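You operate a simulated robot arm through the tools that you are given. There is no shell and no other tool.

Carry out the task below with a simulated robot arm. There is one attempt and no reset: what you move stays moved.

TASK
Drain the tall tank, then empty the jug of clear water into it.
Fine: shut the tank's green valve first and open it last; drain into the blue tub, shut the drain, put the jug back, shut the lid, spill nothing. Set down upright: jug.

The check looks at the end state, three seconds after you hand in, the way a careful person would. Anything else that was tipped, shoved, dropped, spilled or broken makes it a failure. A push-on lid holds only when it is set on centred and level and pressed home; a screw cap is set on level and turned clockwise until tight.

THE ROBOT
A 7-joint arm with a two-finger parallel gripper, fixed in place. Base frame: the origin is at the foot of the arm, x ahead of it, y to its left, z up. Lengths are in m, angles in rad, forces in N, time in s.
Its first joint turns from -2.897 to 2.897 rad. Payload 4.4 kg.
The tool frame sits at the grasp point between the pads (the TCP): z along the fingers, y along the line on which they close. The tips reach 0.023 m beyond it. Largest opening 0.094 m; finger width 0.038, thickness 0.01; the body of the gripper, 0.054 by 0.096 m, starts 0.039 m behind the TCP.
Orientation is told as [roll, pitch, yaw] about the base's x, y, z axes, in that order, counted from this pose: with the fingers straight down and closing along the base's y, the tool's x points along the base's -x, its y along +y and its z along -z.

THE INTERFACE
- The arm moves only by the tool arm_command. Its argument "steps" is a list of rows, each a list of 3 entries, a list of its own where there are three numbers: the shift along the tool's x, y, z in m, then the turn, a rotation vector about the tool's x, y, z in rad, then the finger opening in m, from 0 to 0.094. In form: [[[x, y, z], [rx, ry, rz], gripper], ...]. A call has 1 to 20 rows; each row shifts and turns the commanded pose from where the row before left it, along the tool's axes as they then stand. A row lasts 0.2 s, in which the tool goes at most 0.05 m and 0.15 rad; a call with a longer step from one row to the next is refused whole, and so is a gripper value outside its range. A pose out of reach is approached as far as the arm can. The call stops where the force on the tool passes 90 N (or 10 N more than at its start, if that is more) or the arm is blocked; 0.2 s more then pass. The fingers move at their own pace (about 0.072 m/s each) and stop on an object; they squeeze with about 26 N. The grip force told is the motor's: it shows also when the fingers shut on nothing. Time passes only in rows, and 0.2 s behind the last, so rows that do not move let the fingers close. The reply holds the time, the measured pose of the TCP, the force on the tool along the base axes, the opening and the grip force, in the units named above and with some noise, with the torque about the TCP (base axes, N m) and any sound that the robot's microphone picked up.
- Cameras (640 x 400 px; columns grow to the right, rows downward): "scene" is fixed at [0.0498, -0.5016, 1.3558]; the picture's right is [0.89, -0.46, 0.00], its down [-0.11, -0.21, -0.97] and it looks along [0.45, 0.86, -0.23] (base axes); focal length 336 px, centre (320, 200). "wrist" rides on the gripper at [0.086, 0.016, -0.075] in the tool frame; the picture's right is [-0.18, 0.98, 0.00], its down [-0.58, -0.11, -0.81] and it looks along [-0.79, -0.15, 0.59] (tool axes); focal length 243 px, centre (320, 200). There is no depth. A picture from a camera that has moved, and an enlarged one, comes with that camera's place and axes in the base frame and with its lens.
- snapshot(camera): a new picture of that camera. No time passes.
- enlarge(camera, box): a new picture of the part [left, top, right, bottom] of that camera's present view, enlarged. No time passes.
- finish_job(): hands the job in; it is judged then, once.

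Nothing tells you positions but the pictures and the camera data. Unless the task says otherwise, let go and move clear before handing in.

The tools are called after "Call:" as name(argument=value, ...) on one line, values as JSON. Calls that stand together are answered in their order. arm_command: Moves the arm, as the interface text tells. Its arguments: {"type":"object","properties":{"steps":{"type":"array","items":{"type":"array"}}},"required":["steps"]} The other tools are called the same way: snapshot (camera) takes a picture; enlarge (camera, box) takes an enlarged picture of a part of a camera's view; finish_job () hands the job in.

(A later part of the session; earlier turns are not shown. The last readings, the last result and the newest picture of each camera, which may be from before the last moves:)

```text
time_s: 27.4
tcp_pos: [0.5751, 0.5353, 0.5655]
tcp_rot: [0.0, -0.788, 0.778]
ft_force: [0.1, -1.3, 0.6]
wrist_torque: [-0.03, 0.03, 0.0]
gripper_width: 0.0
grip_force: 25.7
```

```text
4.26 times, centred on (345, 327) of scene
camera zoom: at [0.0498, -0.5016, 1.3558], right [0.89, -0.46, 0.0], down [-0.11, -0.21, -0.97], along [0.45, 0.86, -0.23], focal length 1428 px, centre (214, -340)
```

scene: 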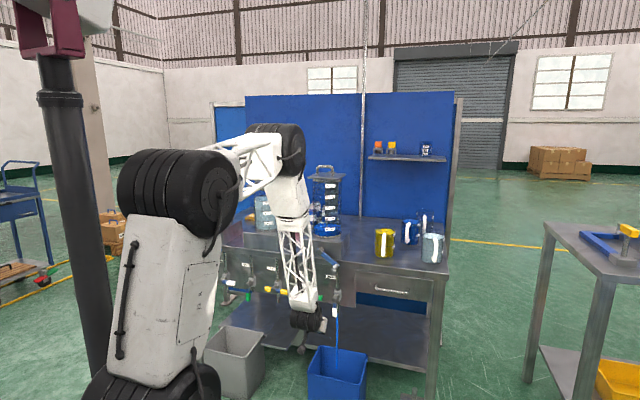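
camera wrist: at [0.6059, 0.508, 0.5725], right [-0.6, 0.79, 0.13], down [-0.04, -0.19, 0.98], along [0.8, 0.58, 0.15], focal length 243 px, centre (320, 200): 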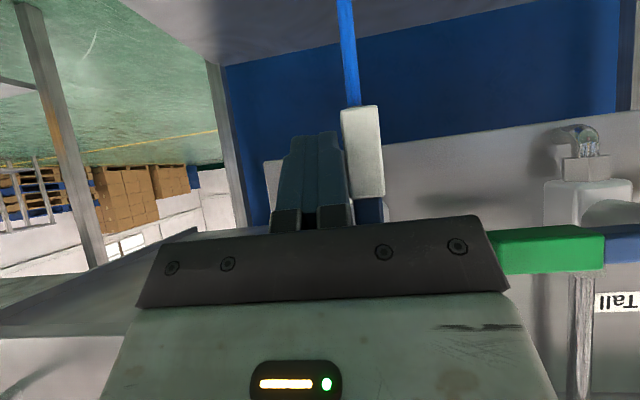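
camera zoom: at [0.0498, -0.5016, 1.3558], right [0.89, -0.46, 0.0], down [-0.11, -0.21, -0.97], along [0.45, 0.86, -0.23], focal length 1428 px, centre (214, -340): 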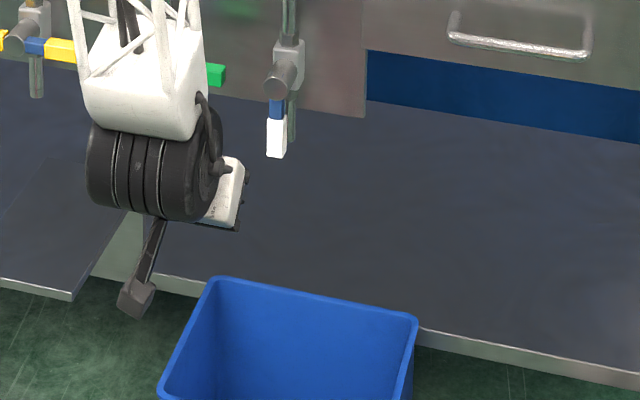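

The tall tank looks empty and the stream has stopped. Now I'll shut the drain by pushing the white lever right and up to level.

Call:
arm_command(steps=[[[-0.0262, 0, 0.0257], [0, 0, 0], 0.0], [[-0.0262, 0, 0.0257], [0, 0, 0], 0.0], [[-0.0262, 0, 0.0257], [0, 0, 0], 0.0], [[0, -0.009, 0], [0, 0, 0], 0.0], [[0, -0.009, 0], [0, 0, 0], 0.0], [[0.005, -0.015, 0.005], [0, 0, 0], 0.0], [[0.005, -0.015, 0.005], [0, 0, 0], 0.0], [[-0.0062, -0.0125, -0.0062], [0, 0, 0], 0.0], [[-0.0062, -0.0125, -0.0062], [0, 0, 0], 0.0], [[-0.0097, -0.0104, -0.0097], [0, 0, 0], 0.0], [[-0.0097, -0.0104, -0.0097], [0, 0, 0], 0.0], [[-0.003, 0, -0.003], [0, 0, 0], 0.0], [[0, 0, 0], [0, 0, 0], 0.0]])

Call:
snapshot(camera="wrist")

```text
time_s: 30.2
tcp_pos: [0.7147, 0.544, 0.5963]
tcp_rot: [0.002, -0.777, 0.778]
ft_force: [-30.8, -18.7, -70.5]
wrist_torque: [-0.33, -0.49, 0.3]
gripper_width: 0.0
grip_force: 25.8
```

```text
taken
camera wrist: at [0.6241, 0.4771, 0.5888], right [-0.6, 0.79, 0.13], down [-0.03, -0.18, 0.98], along [0.8, 0.58, 0.14], focal length 243 px, centre (320, 200)
```

wrist: 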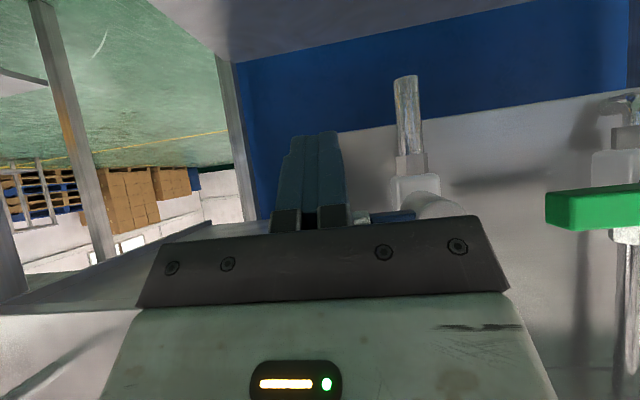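

The drain lever is back against its shut stop. I'll lower a little, back off, and check both levers and the tank.

Call:
arm_command(steps=[[[0.006, 0, 0.006], [0, 0, 0], 0.0], [[0.006, 0, 0.006], [0, 0, 0], 0.0], [[0.03, 0, -0.03], [0, 0, 0], 0.0], [[0.03, 0, -0.03], [0, 0, 0], 0.0], [[0.03, 0, -0.03], [0, 0, 0], 0.0], [[0.03, 0, -0.03], [0, 0, 0], 0.0], [[0.03, 0, -0.03], [0, 0, 0], 0.0], [[0, 0, 0], [0, 0, 0], 0.0]])

Call:
snapshot(camera="wrist")

Call:
snapshot(camera="scene")

Call:
enlarge(camera="scene", box=[270, 170, 400, 251])

```text
time_s: 32.0
tcp_pos: [0.5689, 0.3995, 0.5856]
tcp_rot: [0.001, -0.79, 0.78]
ft_force: [-0.6, 0.5, -0.4]
wrist_torque: [0.01, 0.01, 0.02]
gripper_width: 0.0001
grip_force: 26.2
```

```text
taken
camera wrist: at [0.4774, 0.3316, 0.5774], right [-0.6, 0.79, 0.13], down [-0.04, -0.19, 0.98], along [0.8, 0.58, 0.15], focal length 243 px, centre (320, 200)
```

wrist: 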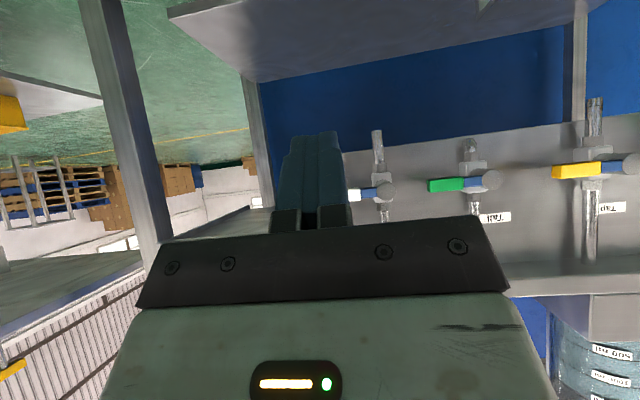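

```text
taken
```

scene: 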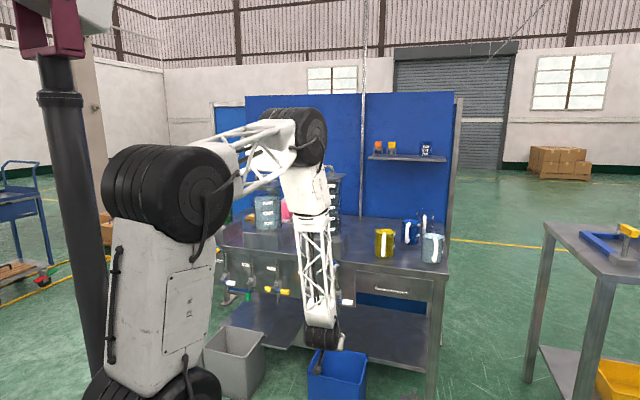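

```text
4.92 times, centred on (335, 210) of scene
camera zoom: at [0.0498, -0.5016, 1.3558], right [0.89, -0.46, 0.0], down [-0.11, -0.21, -0.97], along [0.45, 0.86, -0.23], focal length 1652 px, centre (246, 148)
```

zoom: 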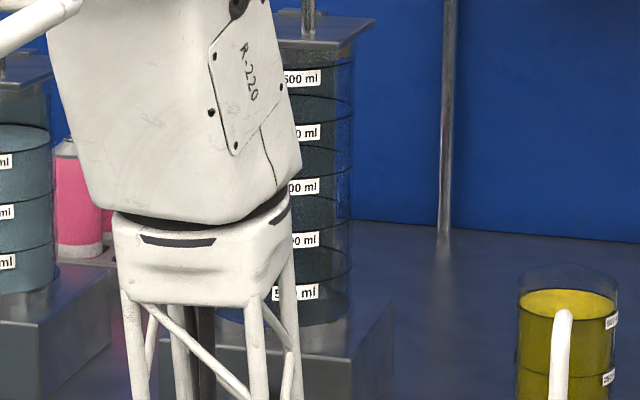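

Both levers are level (shut) and the tank is empty. I'll raise the arm in front of the bench and straighten the tool to look at the tall tank's lid and the jugs.

Call:
arm_command(steps=[[[0, 0, 0], [0, 0.131, 0], 0.0], [[0, 0, 0], [0, 0.131, 0], 0.0], [[0, 0, 0], [0, 0.131, 0], 0.0], [[0, 0, 0], [0, 0.131, 0], 0.0], [[0, 0, 0], [0, 0.131, 0], 0.0], [[0, 0, 0], [0, 0.131, 0], 0.0], [[0, 0, -0.05], [0, 0, 0], 0.0], [[0, 0, -0.05], [0, 0, 0], 0.0], [[0, 0, -0.05], [0, 0, 0], 0.0], [[0, 0, -0.05], [0, 0, 0], 0.0], [[0, 0, -0.05], [0, 0, 0], 0.0], [[0, 0, -0.05], [0, 0, 0], 0.0], [[0, 0, -0.05], [0, 0, 0], 0.0], [[0, 0, -0.05], [0, 0, 0], 0.0], [[0, 0, -0.05], [0, 0, 0], 0.0], [[0, 0, -0.05], [0, 0, 0], 0.0], [[0, 0, -0.05], [0, 0, 0], 0.0], [[0, 0, -0.05], [0, 0, 0], 0.0], [[0, 0, -0.05], [0, 0, 0], 0.094], [[0, 0, -0.05], [0, 0, 0], 0.094]])

Call:
snapshot(camera="wrist")

Call:
snapshot(camera="scene")

```text
time_s: 36.2
tcp_pos: [0.5427, 0.3665, 1.2823]
tcp_rot: [0.008, -0.056, 0.78]
ft_force: [1.2, -0.1, 0.1]
wrist_torque: [-0.02, 0.03, 0.02]
gripper_width: 0.0826
grip_force: 0.3
out of reach, approached as far as the arm can: row 5, 6, 7
```

```text
taken
camera wrist: at [0.4693, 0.3163, 1.3516], right [-0.56, 0.83, 0.02], down [0.46, 0.29, 0.84], along [0.69, 0.48, -0.55], focal length 243 px, centre (320, 200)
```

wrist: 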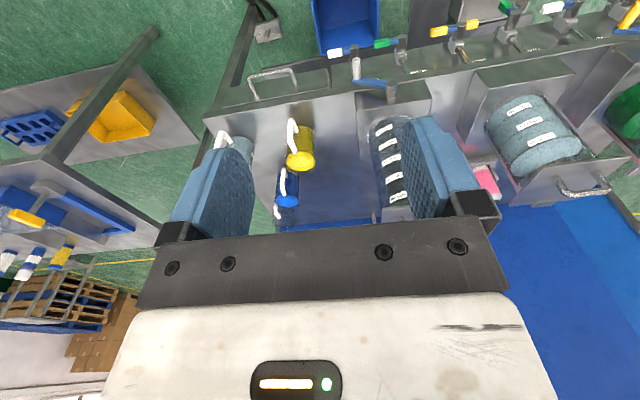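

```text
taken
```

scene: 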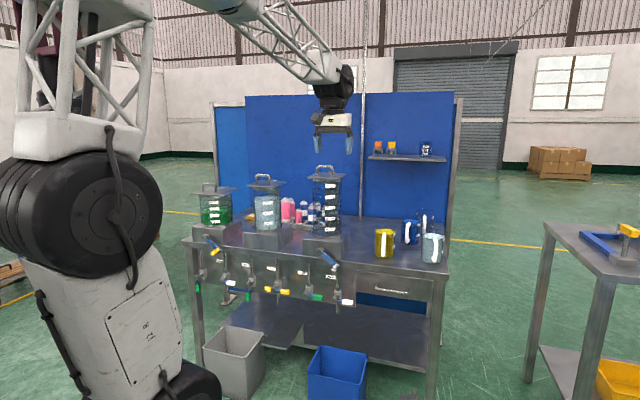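

Call:
arm_command(steps=[[[0, 0.04, -0.03], [0, 0.025, 0], 0.094], [[0, 0.04, -0.03], [0, 0.031, 0], 0.094], [[0, 0.035, -0.03], [0, 0, 0], 0.094], [[0, 0, -0.03], [0, 0, 0], 0.094], [[0, 0, 0], [0, 0, 0], 0.094]])

Call:
snapshot(camera="wrist")

Call:
enlarge(camera="wrist", box=[240, 90, 420, 202])

```text
time_s: 37.4
tcp_pos: [0.4614, 0.4477, 1.4079]
tcp_rot: [0.006, -0.002, 0.78]
ft_force: [0.0, 0.3, -0.1]
wrist_torque: [-0.01, -0.01, 0.0]
gripper_width: 0.0941
grip_force: 0.1
```

```text
taken
camera wrist: at [0.3894, 0.3981, 1.4814], right [-0.56, 0.83, 0.01], down [0.49, 0.33, 0.81], along [0.67, 0.46, -0.59], focal length 243 px, centre (320, 200)
```

wrist: 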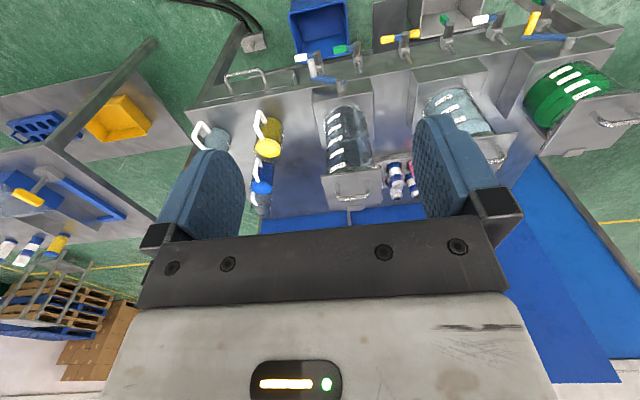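

```text
3.56 times, centred on (330, 146) of wrist
camera zoom: at [0.3894, 0.3981, 1.4814], right [-0.56, 0.83, 0.01], down [0.49, 0.33, 0.81], along [0.67, 0.46, -0.59], focal length 863 px, centre (284, 392)
```

zoom: 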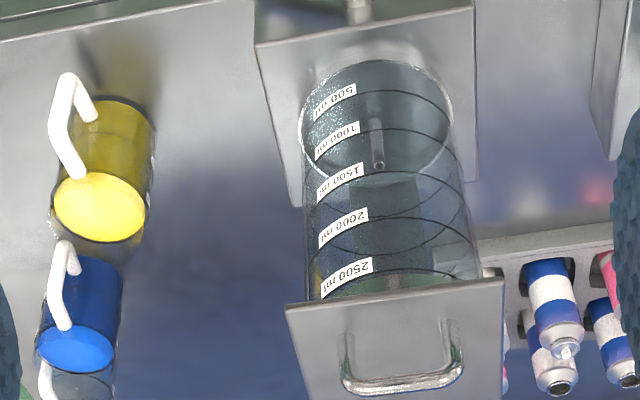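

Call:
enlarge(camera="wrist", box=[290, 150, 410, 225])

Call:
enlarge(camera="scene", box=[285, 155, 365, 205])

Call:
enlarge(camera="wrist", box=[180, 100, 300, 225])

```text
5.33 times, centred on (350, 188) of wrist
camera zoom: at [0.3894, 0.3981, 1.4814], right [-0.56, 0.83, 0.01], down [0.49, 0.33, 0.81], along [0.67, 0.46, -0.59], focal length 1294 px, centre (160, 267)
```

zoom: 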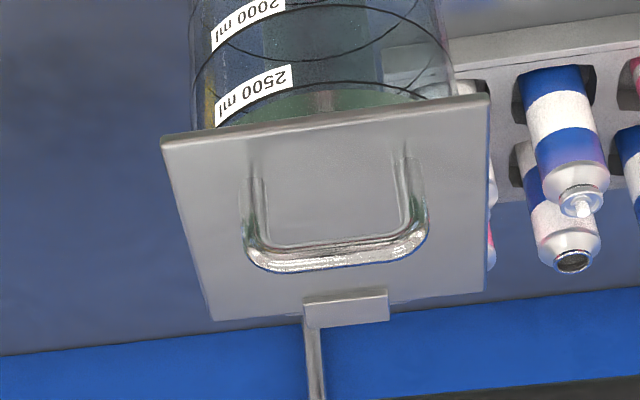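

```text
8.00 times, centred on (325, 180) of scene
camera zoom: at [0.0498, -0.5016, 1.3558], right [0.89, -0.46, 0.0], down [-0.11, -0.21, -0.97], along [0.45, 0.86, -0.23], focal length 2684 px, centre (280, 360)
```

zoom: 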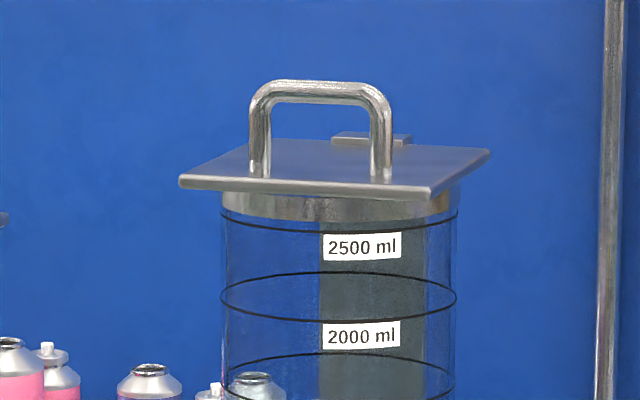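

```text
3.20 times, centred on (240, 162) of wrist
camera zoom: at [0.3894, 0.3981, 1.4814], right [-0.56, 0.83, 0.01], down [0.49, 0.33, 0.81], along [0.67, 0.46, -0.59], focal length 776 px, centre (576, 320)
```

zoom: 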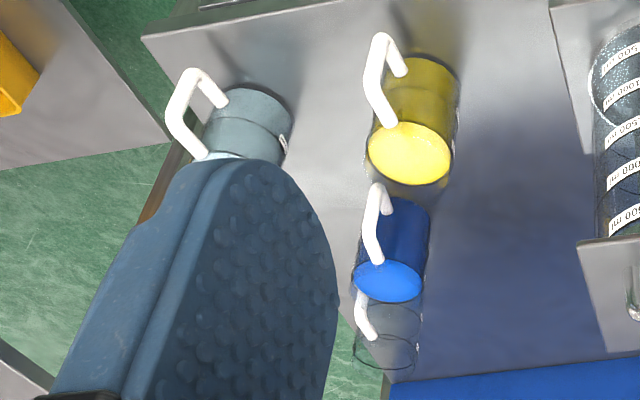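

The tall tank's lid is a square plate centred at about L=0, D=1.02, z≈1.126. It has an arch handle near its front (D≈0.986, bar z≈1.172) and a tab at the back that may be a hinge. I'll look at that tab from the right side to see how the lid opens.

Call:
arm_command(steps=[[[0, -0.04, 0], [0, 0, -0.13], 0.094], [[0, -0.04, 0], [0, 0, -0.13], 0.094], [[0, -0.04, 0], [0, 0, -0.13], 0.094], [[0, -0.04, 0], [0, 0, -0.13], 0.094], [[0, -0.04, 0], [0, 0, -0.13], 0.094], [[0, -0.04, 0], [0, 0, -0.13], 0.094], [[0, 0, 0], [0, 0, -0.13], 0.094], [[0, 0, 0], [0, 0, -0.13], 0.094], [[0, 0, 0], [0, 0, 0], 0.094]])

Call:
snapshot(camera="wrist")

```text
time_s: 39.4
tcp_pos: [0.6685, 0.3418, 1.4036]
tcp_rot: [0.002, -0.007, 1.822]
ft_force: [1.0, 0.5, 0.1]
wrist_torque: [-0.02, 0.02, 0.0]
gripper_width: 0.0938
grip_force: 0.0
```

```text
taken
camera wrist: at [0.6759, 0.2546, 1.4779], right [-1.0, -0.07, 0.0], down [-0.04, 0.59, 0.81], along [-0.06, 0.81, -0.59], focal length 243 px, centre (320, 200)
```

wrist: 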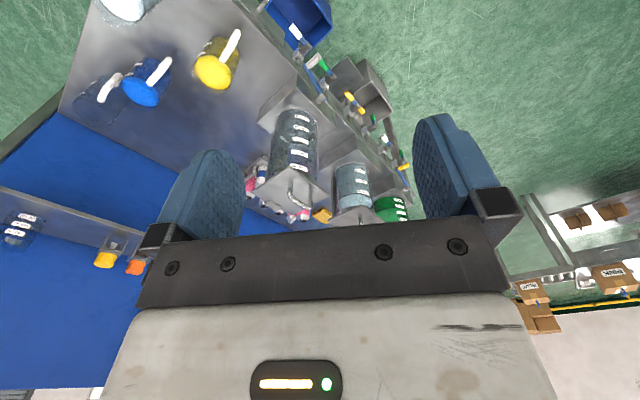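

Call:
enlarge(camera="wrist", box=[230, 90, 390, 230])

Call:
enlarge(camera="wrist", box=[60, 0, 260, 125])

```text
2.86 times, centred on (310, 160) of wrist
camera zoom: at [0.6759, 0.2546, 1.4779], right [-1.0, -0.07, 0.0], down [-0.04, 0.59, 0.81], along [-0.06, 0.81, -0.59], focal length 693 px, centre (349, 314)
```

zoom: 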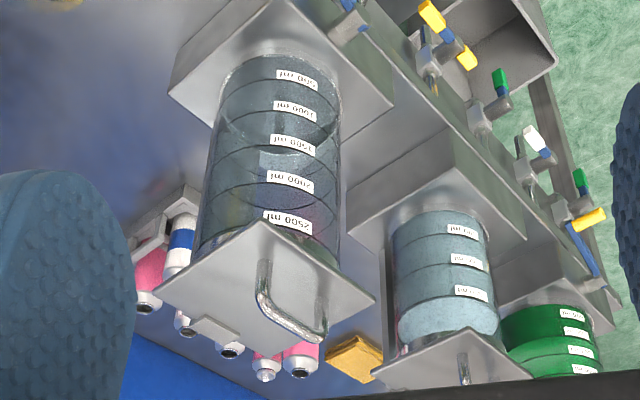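

```text
3.20 times, centred on (160, 62) of wrist
camera zoom: at [0.6759, 0.2546, 1.4779], right [-1.0, -0.07, 0.0], down [-0.04, 0.59, 0.81], along [-0.06, 0.81, -0.59], focal length 776 px, centre (832, 640)
```

zoom: 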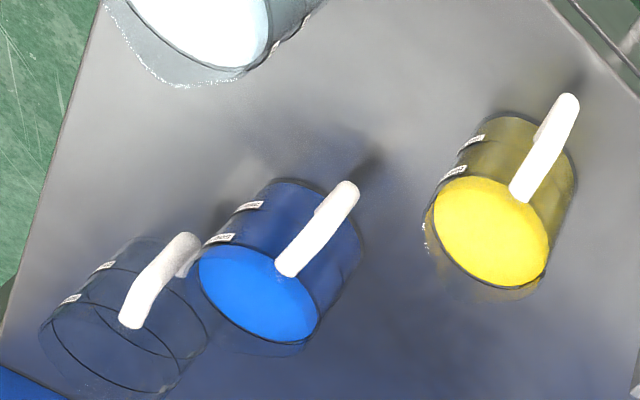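

Call:
arm_command(steps=[[[0, 0, 0.05], [0, 0, 0], 0.094], [[0, 0, 0.05], [0, 0, 0], 0.094], [[0, 0, 0.05], [0, 0, 0], 0.094], [[0, 0, 0], [0, -0.133, 0], 0.094], [[0, 0, 0], [0, -0.133, 0], 0.094], [[0, 0, 0], [0, -0.133, 0], 0.094], [[0, 0, 0], [0, 0, 0], 0.094]])

Call:
snapshot(camera="wrist")

Call:
enlarge(camera="wrist", box=[230, 90, 390, 230])

```text
time_s: 41.0
tcp_pos: [0.6694, 0.3418, 1.2544]
tcp_rot: [0.001, -0.406, 1.821]
ft_force: [-0.2, -0.2, -0.6]
wrist_torque: [0.01, -0.03, -0.01]
gripper_width: 0.094
grip_force: 0.1
```

```text
taken
camera wrist: at [0.6814, 0.2339, 1.2888], right [-0.99, -0.08, 0.07], down [0.05, 0.24, 0.97], along [-0.09, 0.97, -0.23], focal length 243 px, centre (320, 200)
```

wrist: 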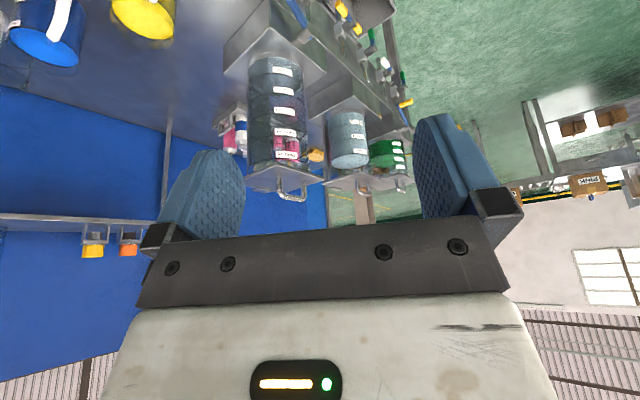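

```text
2.86 times, centred on (310, 160) of wrist
camera zoom: at [0.6814, 0.2339, 1.2888], right [-0.99, -0.08, 0.07], down [0.05, 0.24, 0.97], along [-0.09, 0.97, -0.23], focal length 693 px, centre (349, 314)
```

zoom: 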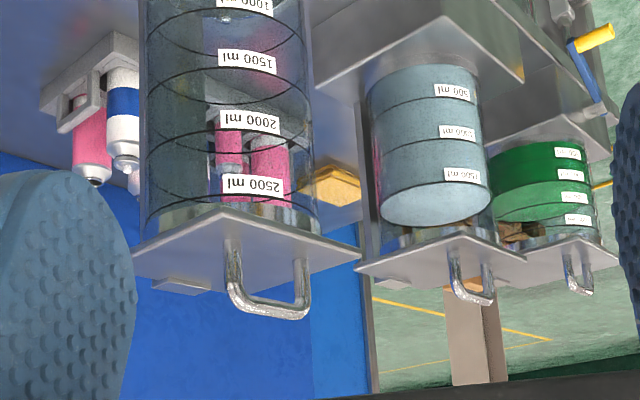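

The tab at the back, with the handle set toward the front, looks like a rear hinge. Before opening it I want a closer look at the clear-water jug and whether I can reach it, so I'll turn the camera toward it.

Call:
arm_command(steps=[[[0, 0, 0], [0, 0.135, 0], 0.094], [[0, 0, 0], [0, 0.135, 0], 0.094], [[0, 0, 0], [0, 0.135, 0], 0.094], [[0, 0, 0], [0, 0, 0.142], 0.094], [[0, 0, 0], [0, 0, 0.142], 0.094], [[0, 0, 0], [0, 0, 0.142], 0.094], [[0, 0, 0], [0, 0, 0.142], 0.094], [[0, 0, 0], [0, 0, 0.142], 0.094], [[0, 0, 0], [0, 0, 0.142], 0.094], [[0, 0, 0], [0, 0, 0.142], 0.094], [[0, 0, 0], [0, 0, 0.142], 0.094], [[0, 0, 0], [0, 0, 0.142], 0.094], [[0, 0, 0], [0, 0, 0.142], 0.094], [[0, -0.03, 0.03], [0, 0, 0], 0.094], [[0, -0.03, 0.03], [0, 0, 0], 0.094], [[0, 0, 0], [0, 0, 0], 0.094]])

Call:
snapshot(camera="wrist")

Call:
snapshot(camera="scene")

```text
time_s: 44.4
tcp_pos: [0.6929, 0.2867, 1.1933]
tcp_rot: [0.002, 0.001, 0.4]
ft_force: [-0.1, 1.3, 0.4]
wrist_torque: [-0.01, 0.02, -0.03]
gripper_width: 0.094
grip_force: 0.0
```

```text
taken
camera wrist: at [0.6084, 0.2689, 1.268], right [-0.21, 0.98, 0.0], down [0.58, 0.13, 0.8], along [0.79, 0.17, -0.59], focal length 243 px, centre (320, 200)
```

wrist: 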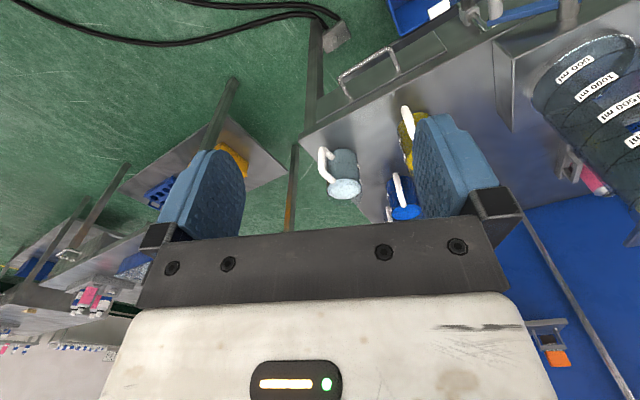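

```text
taken
```

scene: 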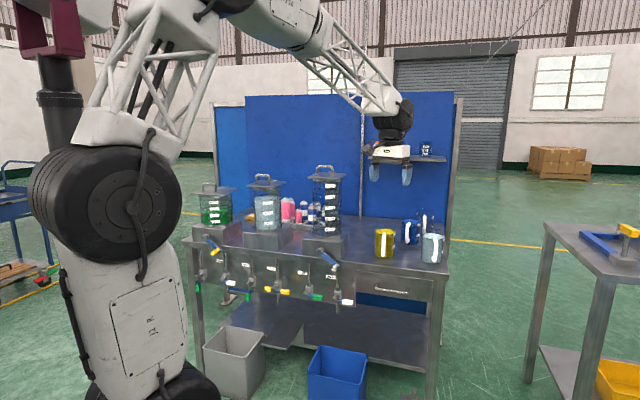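

Call:
enlarge(camera="wrist", box=[290, 120, 430, 225])

Call:
enlarge(camera="scene", box=[395, 205, 465, 270])

```text
3.81 times, centred on (360, 172) of wrist
camera zoom: at [0.6084, 0.2689, 1.268], right [-0.21, 0.98, 0.0], down [0.58, 0.13, 0.8], along [0.79, 0.17, -0.59], focal length 924 px, centre (168, 305)
```

zoom: 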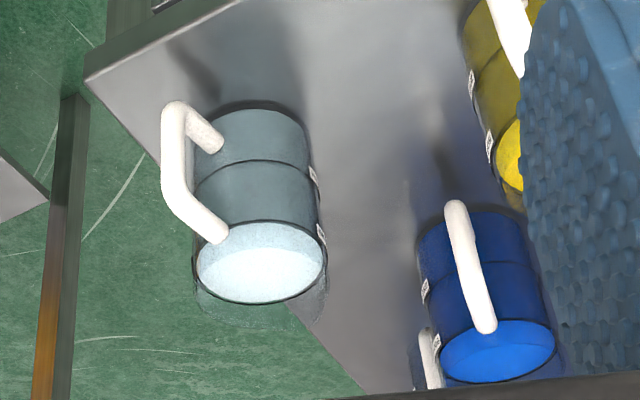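

```text
6.15 times, centred on (430, 238) of scene
camera zoom: at [0.0498, -0.5016, 1.3558], right [0.89, -0.46, 0.0], down [-0.11, -0.21, -0.97], along [0.45, 0.86, -0.23], focal length 2065 px, centre (-357, -31)
```

zoom: 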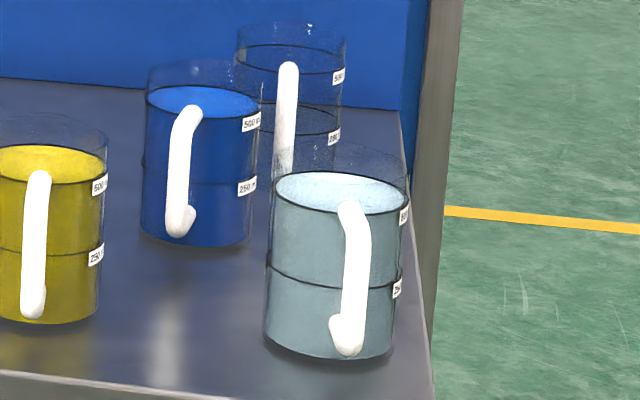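

The clear jug stands at about (1.049, 0.425), roughly 0.087 m across, rim at z≈0.918, with its handle facing the bench front. First the lid: I'll close the fingers, tilt to 45° and go under the lid's right front corner to lift it gently, which also tests whether it is hinged.

Call:
arm_command(steps=[[[0, 0, 0], [0, 0, -0.1283], 0.0], [[0, 0, 0], [0, 0, -0.1283], 0.0], [[0, 0, 0], [0, 0, -0.1283], 0.0], [[0, 0.045, 0], [0, -0.131, 0], 0.0], [[0, 0.045, 0], [0, -0.131, 0], 0.0], [[0, 0.045, 0], [0, -0.131, 0], 0.0], [[0, 0.045, 0], [0, -0.131, 0], 0.0], [[0, 0.045, 0], [0, -0.131, 0], 0.0], [[0, 0, 0], [0, -0.131, 0], 0.0], [[-0.0104, 0, 0.0451], [0, 0, 0], 0.0], [[-0.0104, 0, 0.0451], [0, 0, 0], 0.0], [[-0.0104, 0, 0.0451], [0, 0, 0], 0.0], [[-0.0104, 0, 0.0451], [0, 0, 0], 0.0], [[0, 0, 0], [0, 0, 0], 0.0], [[0, 0, 0], [0, 0, 0], 0.0]])

Call:
snapshot(camera="wrist")

Call:
enlarge(camera="scene", box=[270, 140, 400, 221])

```text
time_s: 47.6
tcp_pos: [0.6467, 0.5578, 1.0982]
tcp_rot: [0.004, -0.785, 0.783]
ft_force: [0.4, -1.1, -1.3]
wrist_torque: [0.01, 0.02, -0.02]
gripper_width: 0.0001
grip_force: 25.7
```

```text
taken
camera wrist: at [0.5539, 0.49, 1.0888], right [-0.6, 0.79, 0.13], down [-0.03, -0.19, 0.98], along [0.8, 0.59, 0.14], focal length 243 px, centre (320, 200)
```

wrist: 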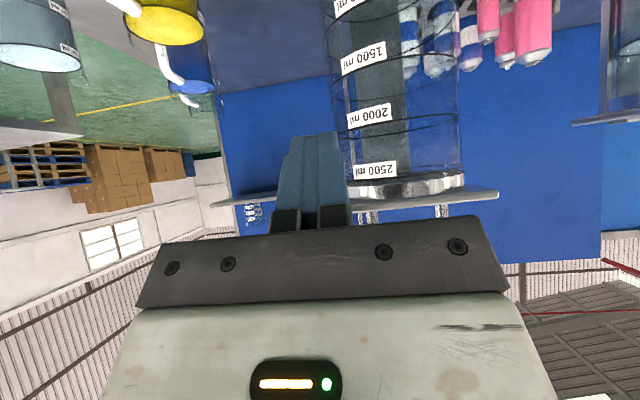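

```text
4.92 times, centred on (335, 180) of scene
camera zoom: at [0.0498, -0.5016, 1.3558], right [0.89, -0.46, 0.0], down [-0.11, -0.21, -0.97], along [0.45, 0.86, -0.23], focal length 1652 px, centre (246, 296)
```

zoom: 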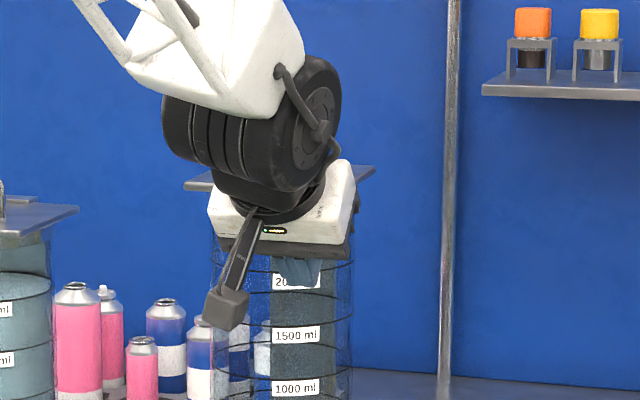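

Call:
arm_command(steps=[[[-0.0205, 0, 0.0219], [0, 0, 0], 0.0], [[-0.0205, 0, 0.0219], [0, 0, 0], 0.0], [[-0.0205, 0, 0.0219], [0, 0, 0], 0.0], [[0, 0, 0], [0, 0, 0], 0.0]])

Call:
snapshot(camera="wrist")

```text
time_s: 48.6
tcp_pos: [0.7093, 0.6209, 1.0932]
tcp_rot: [0.003, -0.786, 0.783]
ft_force: [-0.3, -0.6, 0.1]
wrist_torque: [0.0, 0.01, -0.04]
gripper_width: 0.0
grip_force: 26.1
```

```text
taken
camera wrist: at [0.6177, 0.5532, 1.0849], right [-0.6, 0.79, 0.13], down [-0.03, -0.19, 0.98], along [0.8, 0.59, 0.14], focal length 243 px, centre (320, 200)
```

wrist: 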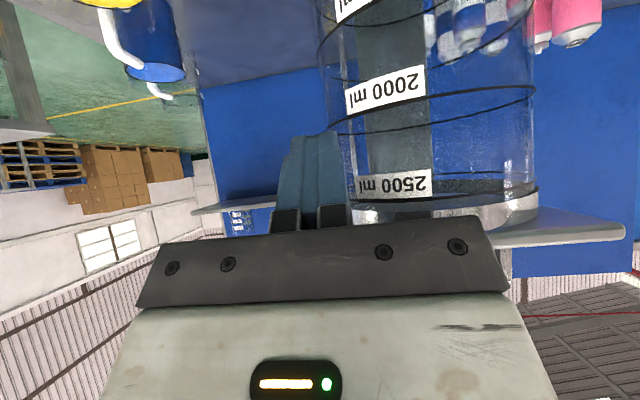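

Call:
arm_command(steps=[[[-0.0071, 0, -0.0071], [0, 0, 0], 0.0], [[-0.0071, 0, -0.0071], [0, 0, 0], 0.0], [[-0.0071, 0, -0.0071], [0, 0, 0], 0.0], [[0, 0, 0], [0, 0, 0], 0.0]])

Call:
snapshot(camera="wrist")

Call:
enlarge(camera="scene", box=[270, 140, 400, 221])

```text
time_s: 49.6
tcp_pos: [0.7089, 0.62, 1.124]
tcp_rot: [0.004, -0.783, 0.785]
ft_force: [0.2, -1.0, -1.9]
wrist_torque: [-0.02, 0.02, -0.01]
gripper_width: 0.0003
grip_force: 25.8
```

```text
taken
camera wrist: at [0.6174, 0.553, 1.115], right [-0.6, 0.79, 0.13], down [-0.03, -0.19, 0.98], along [0.8, 0.59, 0.14], focal length 243 px, centre (320, 200)
```

wrist: 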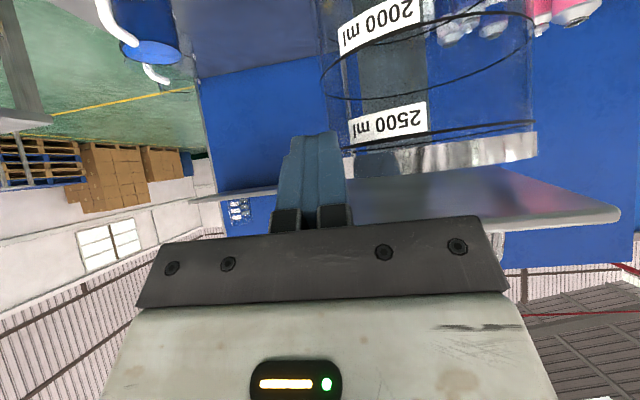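

```text
4.92 times, centred on (335, 180) of scene
camera zoom: at [0.0498, -0.5016, 1.3558], right [0.89, -0.46, 0.0], down [-0.11, -0.21, -0.97], along [0.45, 0.86, -0.23], focal length 1652 px, centre (246, 296)
```

zoom: 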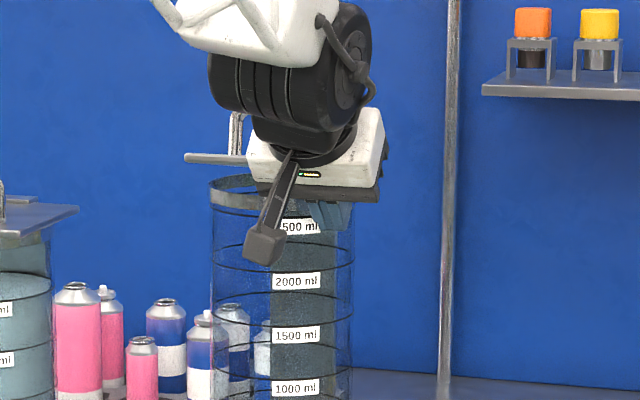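

Only the front edge rises and the back stays put, so the lid is hinged at the back and lifts easily. I'll keep pushing it up along its arc.

Call:
arm_command(steps=[[[-0.0135, 0, -0.006], [0, 0, 0], 0.0], [[-0.0135, 0, -0.006], [0, 0, 0], 0.0], [[-0.01525, 0, -0.004], [0, 0, 0], 0.0], [[-0.01525, 0, -0.004], [0, 0, 0], 0.0], [[-0.01525, 0, -0.004], [0, 0, 0], 0.0], [[-0.0133, 0, 0.001], [0, 0, 0], 0.0], [[-0.0133, 0, 0.001], [0, 0, 0], 0.0], [[-0.0133, 0, 0.001], [0, 0, 0], 0.0], [[0, 0, 0], [0, 0, 0], 0.0]])

Call:
snapshot(camera="wrist")

Call:
enlarge(camera="scene", box=[270, 120, 400, 201])

```text
time_s: 51.6
tcp_pos: [0.7565, 0.6637, 1.2158]
tcp_rot: [0.003, -0.785, 0.784]
ft_force: [-0.3, 0.5, 0.1]
wrist_torque: [-0.03, 0.03, 0.03]
gripper_width: 0.0
grip_force: 25.9
```

```text
taken
camera wrist: at [0.6649, 0.5971, 1.2086], right [-0.6, 0.79, 0.13], down [-0.03, -0.19, 0.98], along [0.8, 0.59, 0.14], focal length 243 px, centre (320, 200)
```

wrist: 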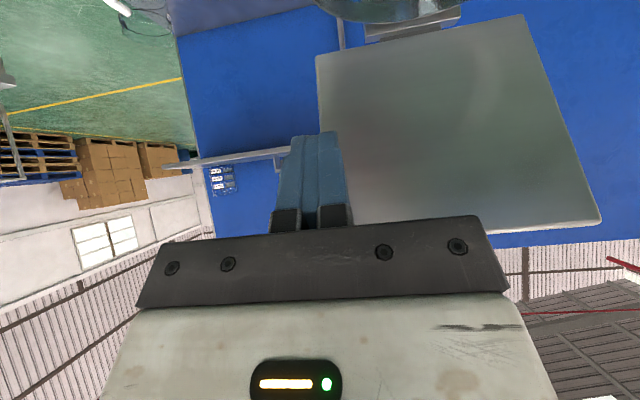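

```text
4.92 times, centred on (335, 160) of scene
camera zoom: at [0.0498, -0.5016, 1.3558], right [0.89, -0.46, 0.0], down [-0.11, -0.21, -0.97], along [0.45, 0.86, -0.23], focal length 1652 px, centre (246, 394)
```

zoom: 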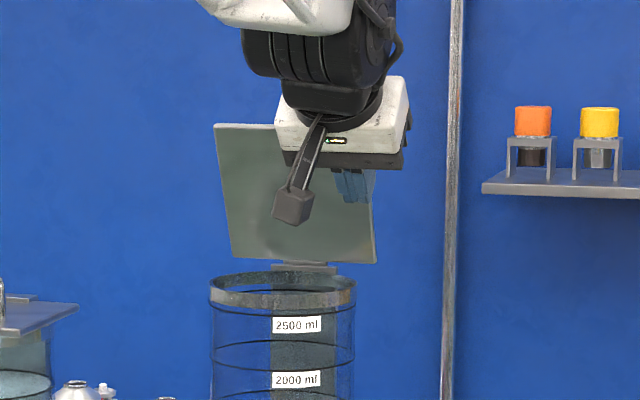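

Call:
arm_command(steps=[[[-0.013, 0, 0.0054], [0, 0, 0], 0.0], [[-0.013, 0, 0.0054], [0, 0, 0], 0.0], [[-0.0112, 0, 0.0086], [0, 0, 0], 0.0], [[-0.0112, 0, 0.0086], [0, 0, 0], 0.0], [[0, 0, 0], [0, 0, 0], 0.0]])

Call:
snapshot(camera="wrist")

Call:
enlarge(camera="scene", box=[270, 120, 400, 201])

```text
time_s: 52.8
tcp_pos: [0.7922, 0.7032, 1.2316]
tcp_rot: [0.003, -0.785, 0.782]
ft_force: [-1.2, 0.0, 0.1]
wrist_torque: [-0.04, 0.04, 0.0]
gripper_width: 0.0
grip_force: 25.6
```

```text
taken
camera wrist: at [0.701, 0.6358, 1.2228], right [-0.6, 0.79, 0.13], down [-0.03, -0.19, 0.98], along [0.8, 0.59, 0.14], focal length 243 px, centre (320, 200)
```

wrist: 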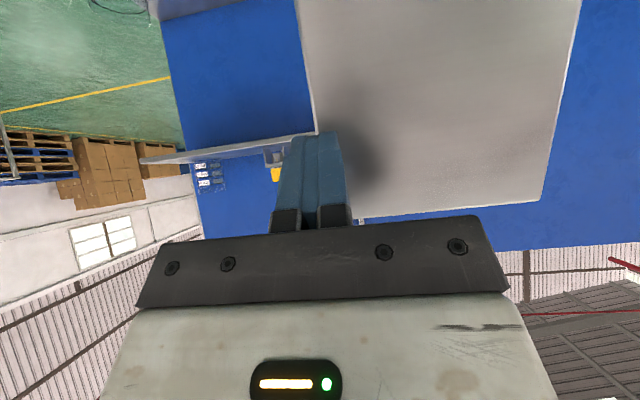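

```text
4.92 times, centred on (335, 160) of scene
camera zoom: at [0.0498, -0.5016, 1.3558], right [0.89, -0.46, 0.0], down [-0.11, -0.21, -0.97], along [0.45, 0.86, -0.23], focal length 1652 px, centre (246, 394)
```

zoom: 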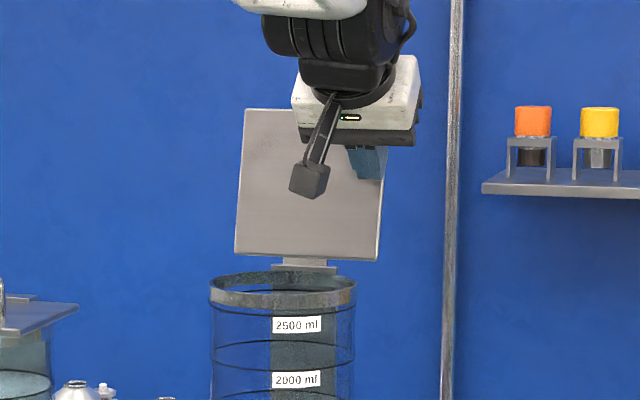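

The lid stands nearly upright. I'll back away and see whether it stays open.

Call:
arm_command(steps=[[[0.018, 0, -0.018], [0, 0, 0], 0.0], [[0.03, 0, -0.03], [0, 0, 0], 0.0], [[0.03, 0, -0.03], [0, 0, 0], 0.0], [[0.03, 0, -0.03], [0, 0, 0], 0.0], [[0, 0, 0], [0, 0, 0], 0.0], [[0, 0, 0], [0, 0, 0], 0.0]])

Call:
snapshot(camera="wrist")

Call:
enlarge(camera="scene", box=[270, 120, 400, 201])

```text
time_s: 54.2
tcp_pos: [0.6818, 0.5955, 1.2286]
tcp_rot: [0.004, -0.785, 0.781]
ft_force: [0.0, 0.6, 0.2]
wrist_torque: [-0.02, -0.01, -0.03]
gripper_width: 0.0002
grip_force: 25.6
```

```text
taken
camera wrist: at [0.5904, 0.5278, 1.22], right [-0.6, 0.79, 0.13], down [-0.03, -0.19, 0.98], along [0.8, 0.59, 0.14], focal length 243 px, centre (320, 200)
```

wrist: 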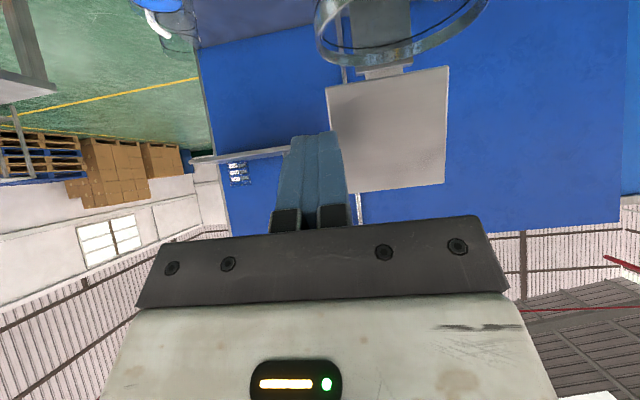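

```text
4.92 times, centred on (335, 160) of scene
camera zoom: at [0.0498, -0.5016, 1.3558], right [0.89, -0.46, 0.0], down [-0.11, -0.21, -0.97], along [0.45, 0.86, -0.23], focal length 1652 px, centre (246, 394)
```

zoom: 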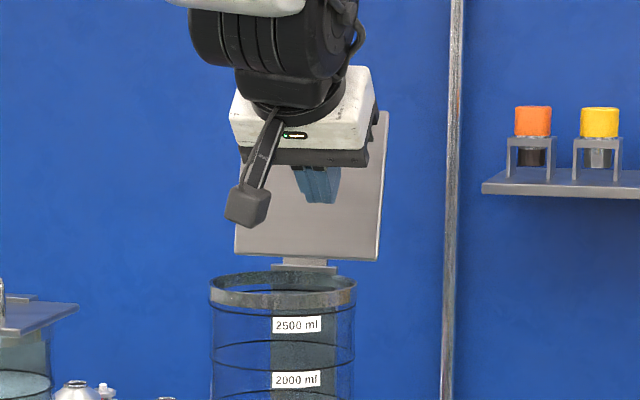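

The lid rests open, leaning back a little at about 103°. Now the jug: I'll open the gripper, move right and turn toward the jug at a 45° tilt.

Call:
arm_command(steps=[[[0.01356, -0.03876, -0.0075], [0, 0, 0], 0.094], [[0.01356, -0.03876, -0.0075], [0, 0, 0], 0.094], [[0.01356, -0.03876, -0.0075], [0, 0, 0], 0.094], [[0.01356, -0.03876, -0.0075], [0, 0, 0], 0.094], [[0.01356, -0.03876, -0.0075], [0, 0, 0], 0.094], [[0.01356, -0.03876, -0.0075], [0, 0, 0], 0.094], [[0.01356, -0.03876, -0.0075], [0, 0, 0], 0.094], [[0, 0, 0], [0.0933, 0, 0.0933], 0.094], [[0, 0, 0], [0.0933, 0, 0.0933], 0.094], [[0, 0, 0], [0.0933, 0, 0.0933], 0.094], [[0, 0, 0], [0, 0, 0], 0.094]])

Call:
snapshot(camera="wrist")

```text
time_s: 56.6
tcp_pos: [0.803, 0.3319, 1.2006]
tcp_rot: [0.001, -0.785, 0.385]
ft_force: [0.2, 0.1, -0.6]
wrist_torque: [0.0, -0.03, -0.02]
gripper_width: 0.0942
grip_force: 0.0
```

```text
taken
camera wrist: at [0.6928, 0.3041, 1.1926], right [-0.25, 0.96, 0.13], down [-0.1, -0.16, 0.98], along [0.96, 0.23, 0.14], focal length 243 px, centre (320, 200)
```

wrist: 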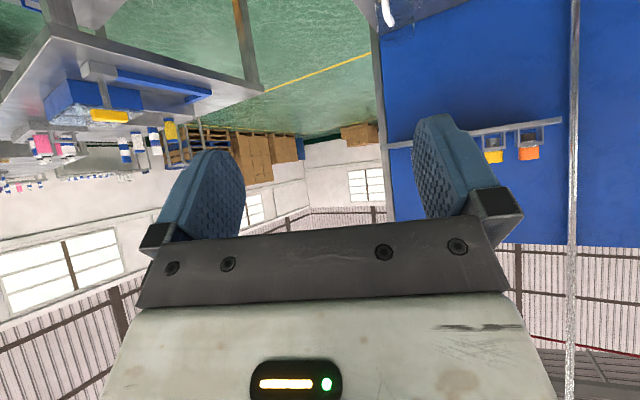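

Call:
arm_command(steps=[[[0.005, -0.00105, 0.0451], [0, 0, 0], 0.094], [[0.005, -0.00105, 0.0451], [0, 0, 0], 0.094], [[0.005, -0.00105, 0.0451], [0, 0, 0], 0.094], [[0.005, -0.00105, 0.0451], [0, 0, 0], 0.094], [[0.005, -0.00105, 0.0451], [0, 0, 0], 0.094], [[0.005, -0.00105, 0.0451], [0, 0, 0], 0.094], [[0, 0, 0], [0, 0, 0], 0.094]])

Call:
snapshot(camera="wrist")

Call:
snapshot(camera="scene")

```text
time_s: 58.2
tcp_pos: [0.961, 0.39, 0.9902]
tcp_rot: [0.004, -0.786, 0.388]
ft_force: [-0.1, 0.4, 0.0]
wrist_torque: [-0.01, 0.01, 0.0]
gripper_width: 0.0937
grip_force: 0.0
```

```text
taken
camera wrist: at [0.8511, 0.3629, 0.9826], right [-0.25, 0.96, 0.13], down [-0.1, -0.16, 0.98], along [0.96, 0.23, 0.14], focal length 243 px, centre (320, 200)
```

wrist: 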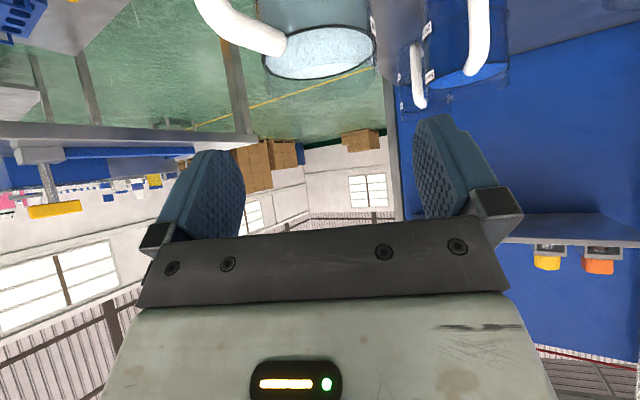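

```text
taken
```

scene: 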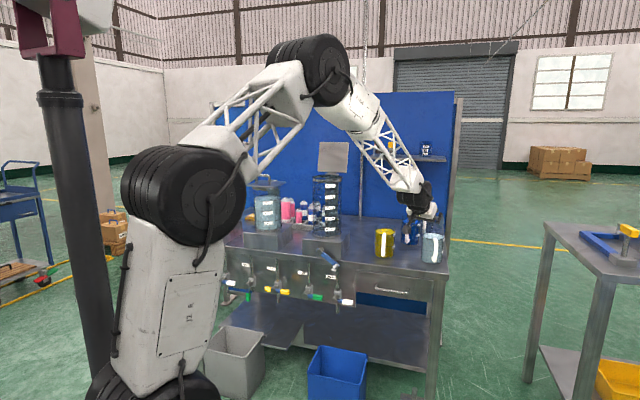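

I'm at the pre-grasp position with reach to spare. I'll enlarge the view to fix the jug's centre precisely.

Call:
enlarge(camera="wrist", box=[190, 0, 430, 150])

Call:
enlarge(camera="scene", box=[390, 190, 470, 270])

```text
2.67 times, centred on (310, 75) of wrist
camera zoom: at [0.8511, 0.3629, 0.9826], right [-0.25, 0.96, 0.13], down [-0.1, -0.16, 0.98], along [0.96, 0.23, 0.14], focal length 647 px, centre (347, 533)
```

zoom: 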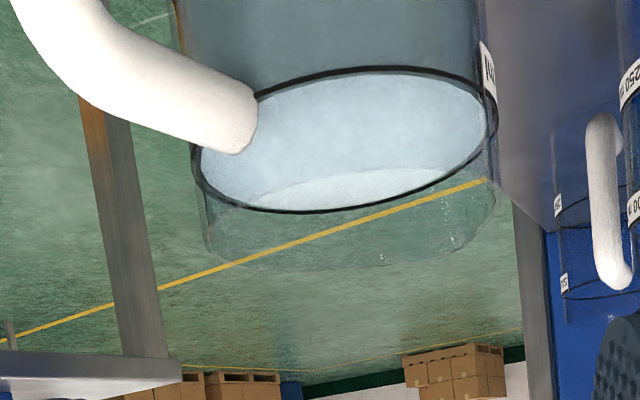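

```text
5.00 times, centred on (430, 230) of scene
camera zoom: at [0.0498, -0.5016, 1.3558], right [0.89, -0.46, 0.0], down [-0.11, -0.21, -0.97], along [0.45, 0.86, -0.23], focal length 1678 px, centre (-230, 50)
```

zoom: 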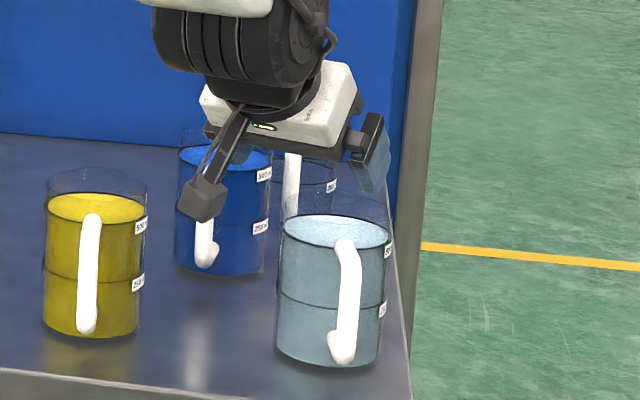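

The jug centre is about 0.088 m ahead of the gripper and aligned sideways. Before picking up a full jug I'll rehearse the pouring motion empty-handed above the tank, to be sure the arm can do it. I'll back out first.

Call:
arm_command(steps=[[[-0.0181, 0, -0.0445], [0, 0, 0], 0.094], [[-0.0181, 0, -0.0445], [0, 0, 0], 0.094], [[-0.0181, 0, -0.0445], [0, 0, 0], 0.094], [[-0.0181, 0, -0.0445], [0, 0, 0], 0.094], [[-0.0181, 0, -0.0445], [0, 0, 0], 0.094], [[-0.0181, 0, -0.0445], [0, 0, 0], 0.094], [[-0.0181, 0, -0.0445], [0, 0, 0], 0.094], [[0, 0, 0], [-0.1046, 0, -0.1045], 0.094], [[0, 0, 0], [-0.1046, 0, -0.1045], 0.094], [[0, 0, 0], [-0.1046, 0, -0.1045], 0.094], [[0, 0, 0], [-0.1046, 0, -0.1045], 0.094], [[0, 0, 0], [-0.1046, 0, -0.1045], 0.094], [[0, 0, 0], [-0.1046, 0, -0.1045], 0.094], [[0, 0, 0], [-0.1046, 0, -0.1045], 0.094], [[0, 0, 0], [-0.1046, 0, -0.1045], 0.094], [[0, 0, 0], [0, 0, 0], 0.094]])

```text
time_s: 61.6
tcp_pos: [0.8426, 0.3392, 1.299]
tcp_rot: [0.002, -0.789, 1.573]
ft_force: [-0.1, -0.1, -0.9]
wrist_torque: [-0.01, 0.02, 0.01]
gripper_width: 0.094
grip_force: 0.0
```

Call:
arm_command(steps=[[[-0.0366, 0.0109, 0.0204], [0, 0, 0], 0.094], [[-0.0366, 0.0109, 0.0204], [0, 0, 0], 0.094], [[-0.0366, 0.0109, 0.0204], [0, 0, 0], 0.094], [[-0.0366, 0.0109, 0.0204], [0, 0, 0], 0.094], [[-0.0366, 0.0109, 0.0204], [0, 0, 0], 0.094], [[-0.0366, 0.0109, 0.0204], [0, 0, 0], 0.094], [[-0.0366, 0.0109, 0.0204], [0, 0, 0], 0.094], [[0, 0, 0], [0, 0, 0], 0.094]])

Call:
snapshot(camera="scene")

Call:
snapshot(camera="wrist")

```text
time_s: 63.4
tcp_pos: [0.7656, 0.6254, 1.3805]
tcp_rot: [0.001, -0.786, 1.568]
ft_force: [-0.7, 0.1, -0.1]
wrist_torque: [-0.01, 0.01, 0.02]
gripper_width: 0.0941
grip_force: 0.0
```

```text
taken
```

scene: 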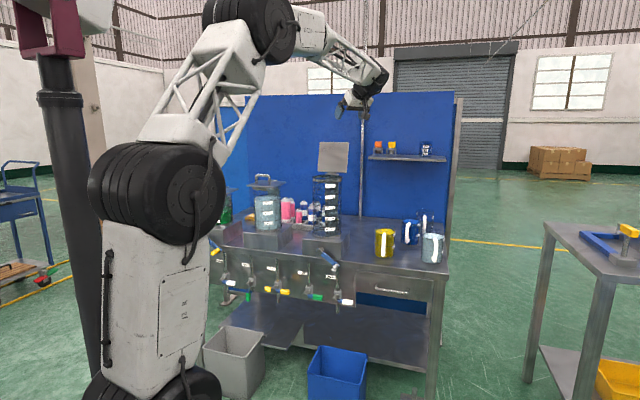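

```text
taken
camera wrist: at [0.7498, 0.5127, 1.3717], right [-0.98, 0.13, 0.13], down [0.11, -0.16, 0.98], along [0.15, 0.98, 0.14], focal length 243 px, centre (320, 200)
```

wrist: 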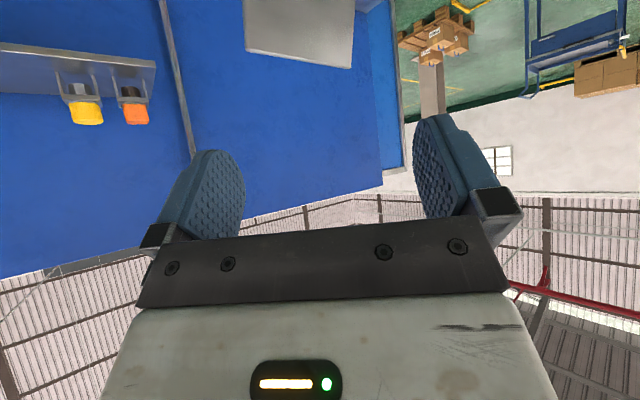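

Call:
arm_command(steps=[[[0, 0, 0], [0.073, 0.1032, -0.073], 0.094], [[0, 0, 0], [0.073, 0.1032, -0.073], 0.094], [[0, 0, 0], [0.073, 0.1032, -0.073], 0.094], [[0, 0, 0], [0.073, 0.1032, -0.073], 0.094], [[0, 0, 0], [0.073, 0.1032, -0.073], 0.094], [[0, 0, 0], [0.073, 0.1032, -0.073], 0.094], [[0, 0, 0], [0.073, 0.1032, -0.073], 0.094], [[0, 0, 0], [0, 0, 0], 0.094]])

Call:
snapshot(camera="scene")

```text
time_s: 65.2
tcp_pos: [0.7639, 0.6209, 1.3785]
tcp_rot: [-0.648, 0.056, 1.833]
ft_force: [0.5, 0.0, 0.0]
wrist_torque: [-0.04, 0.03, 0.01]
gripper_width: 0.0944
grip_force: 0.0
```

```text
taken
```

scene: 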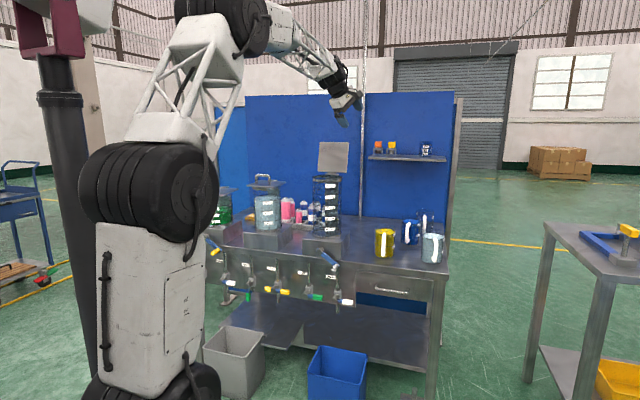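

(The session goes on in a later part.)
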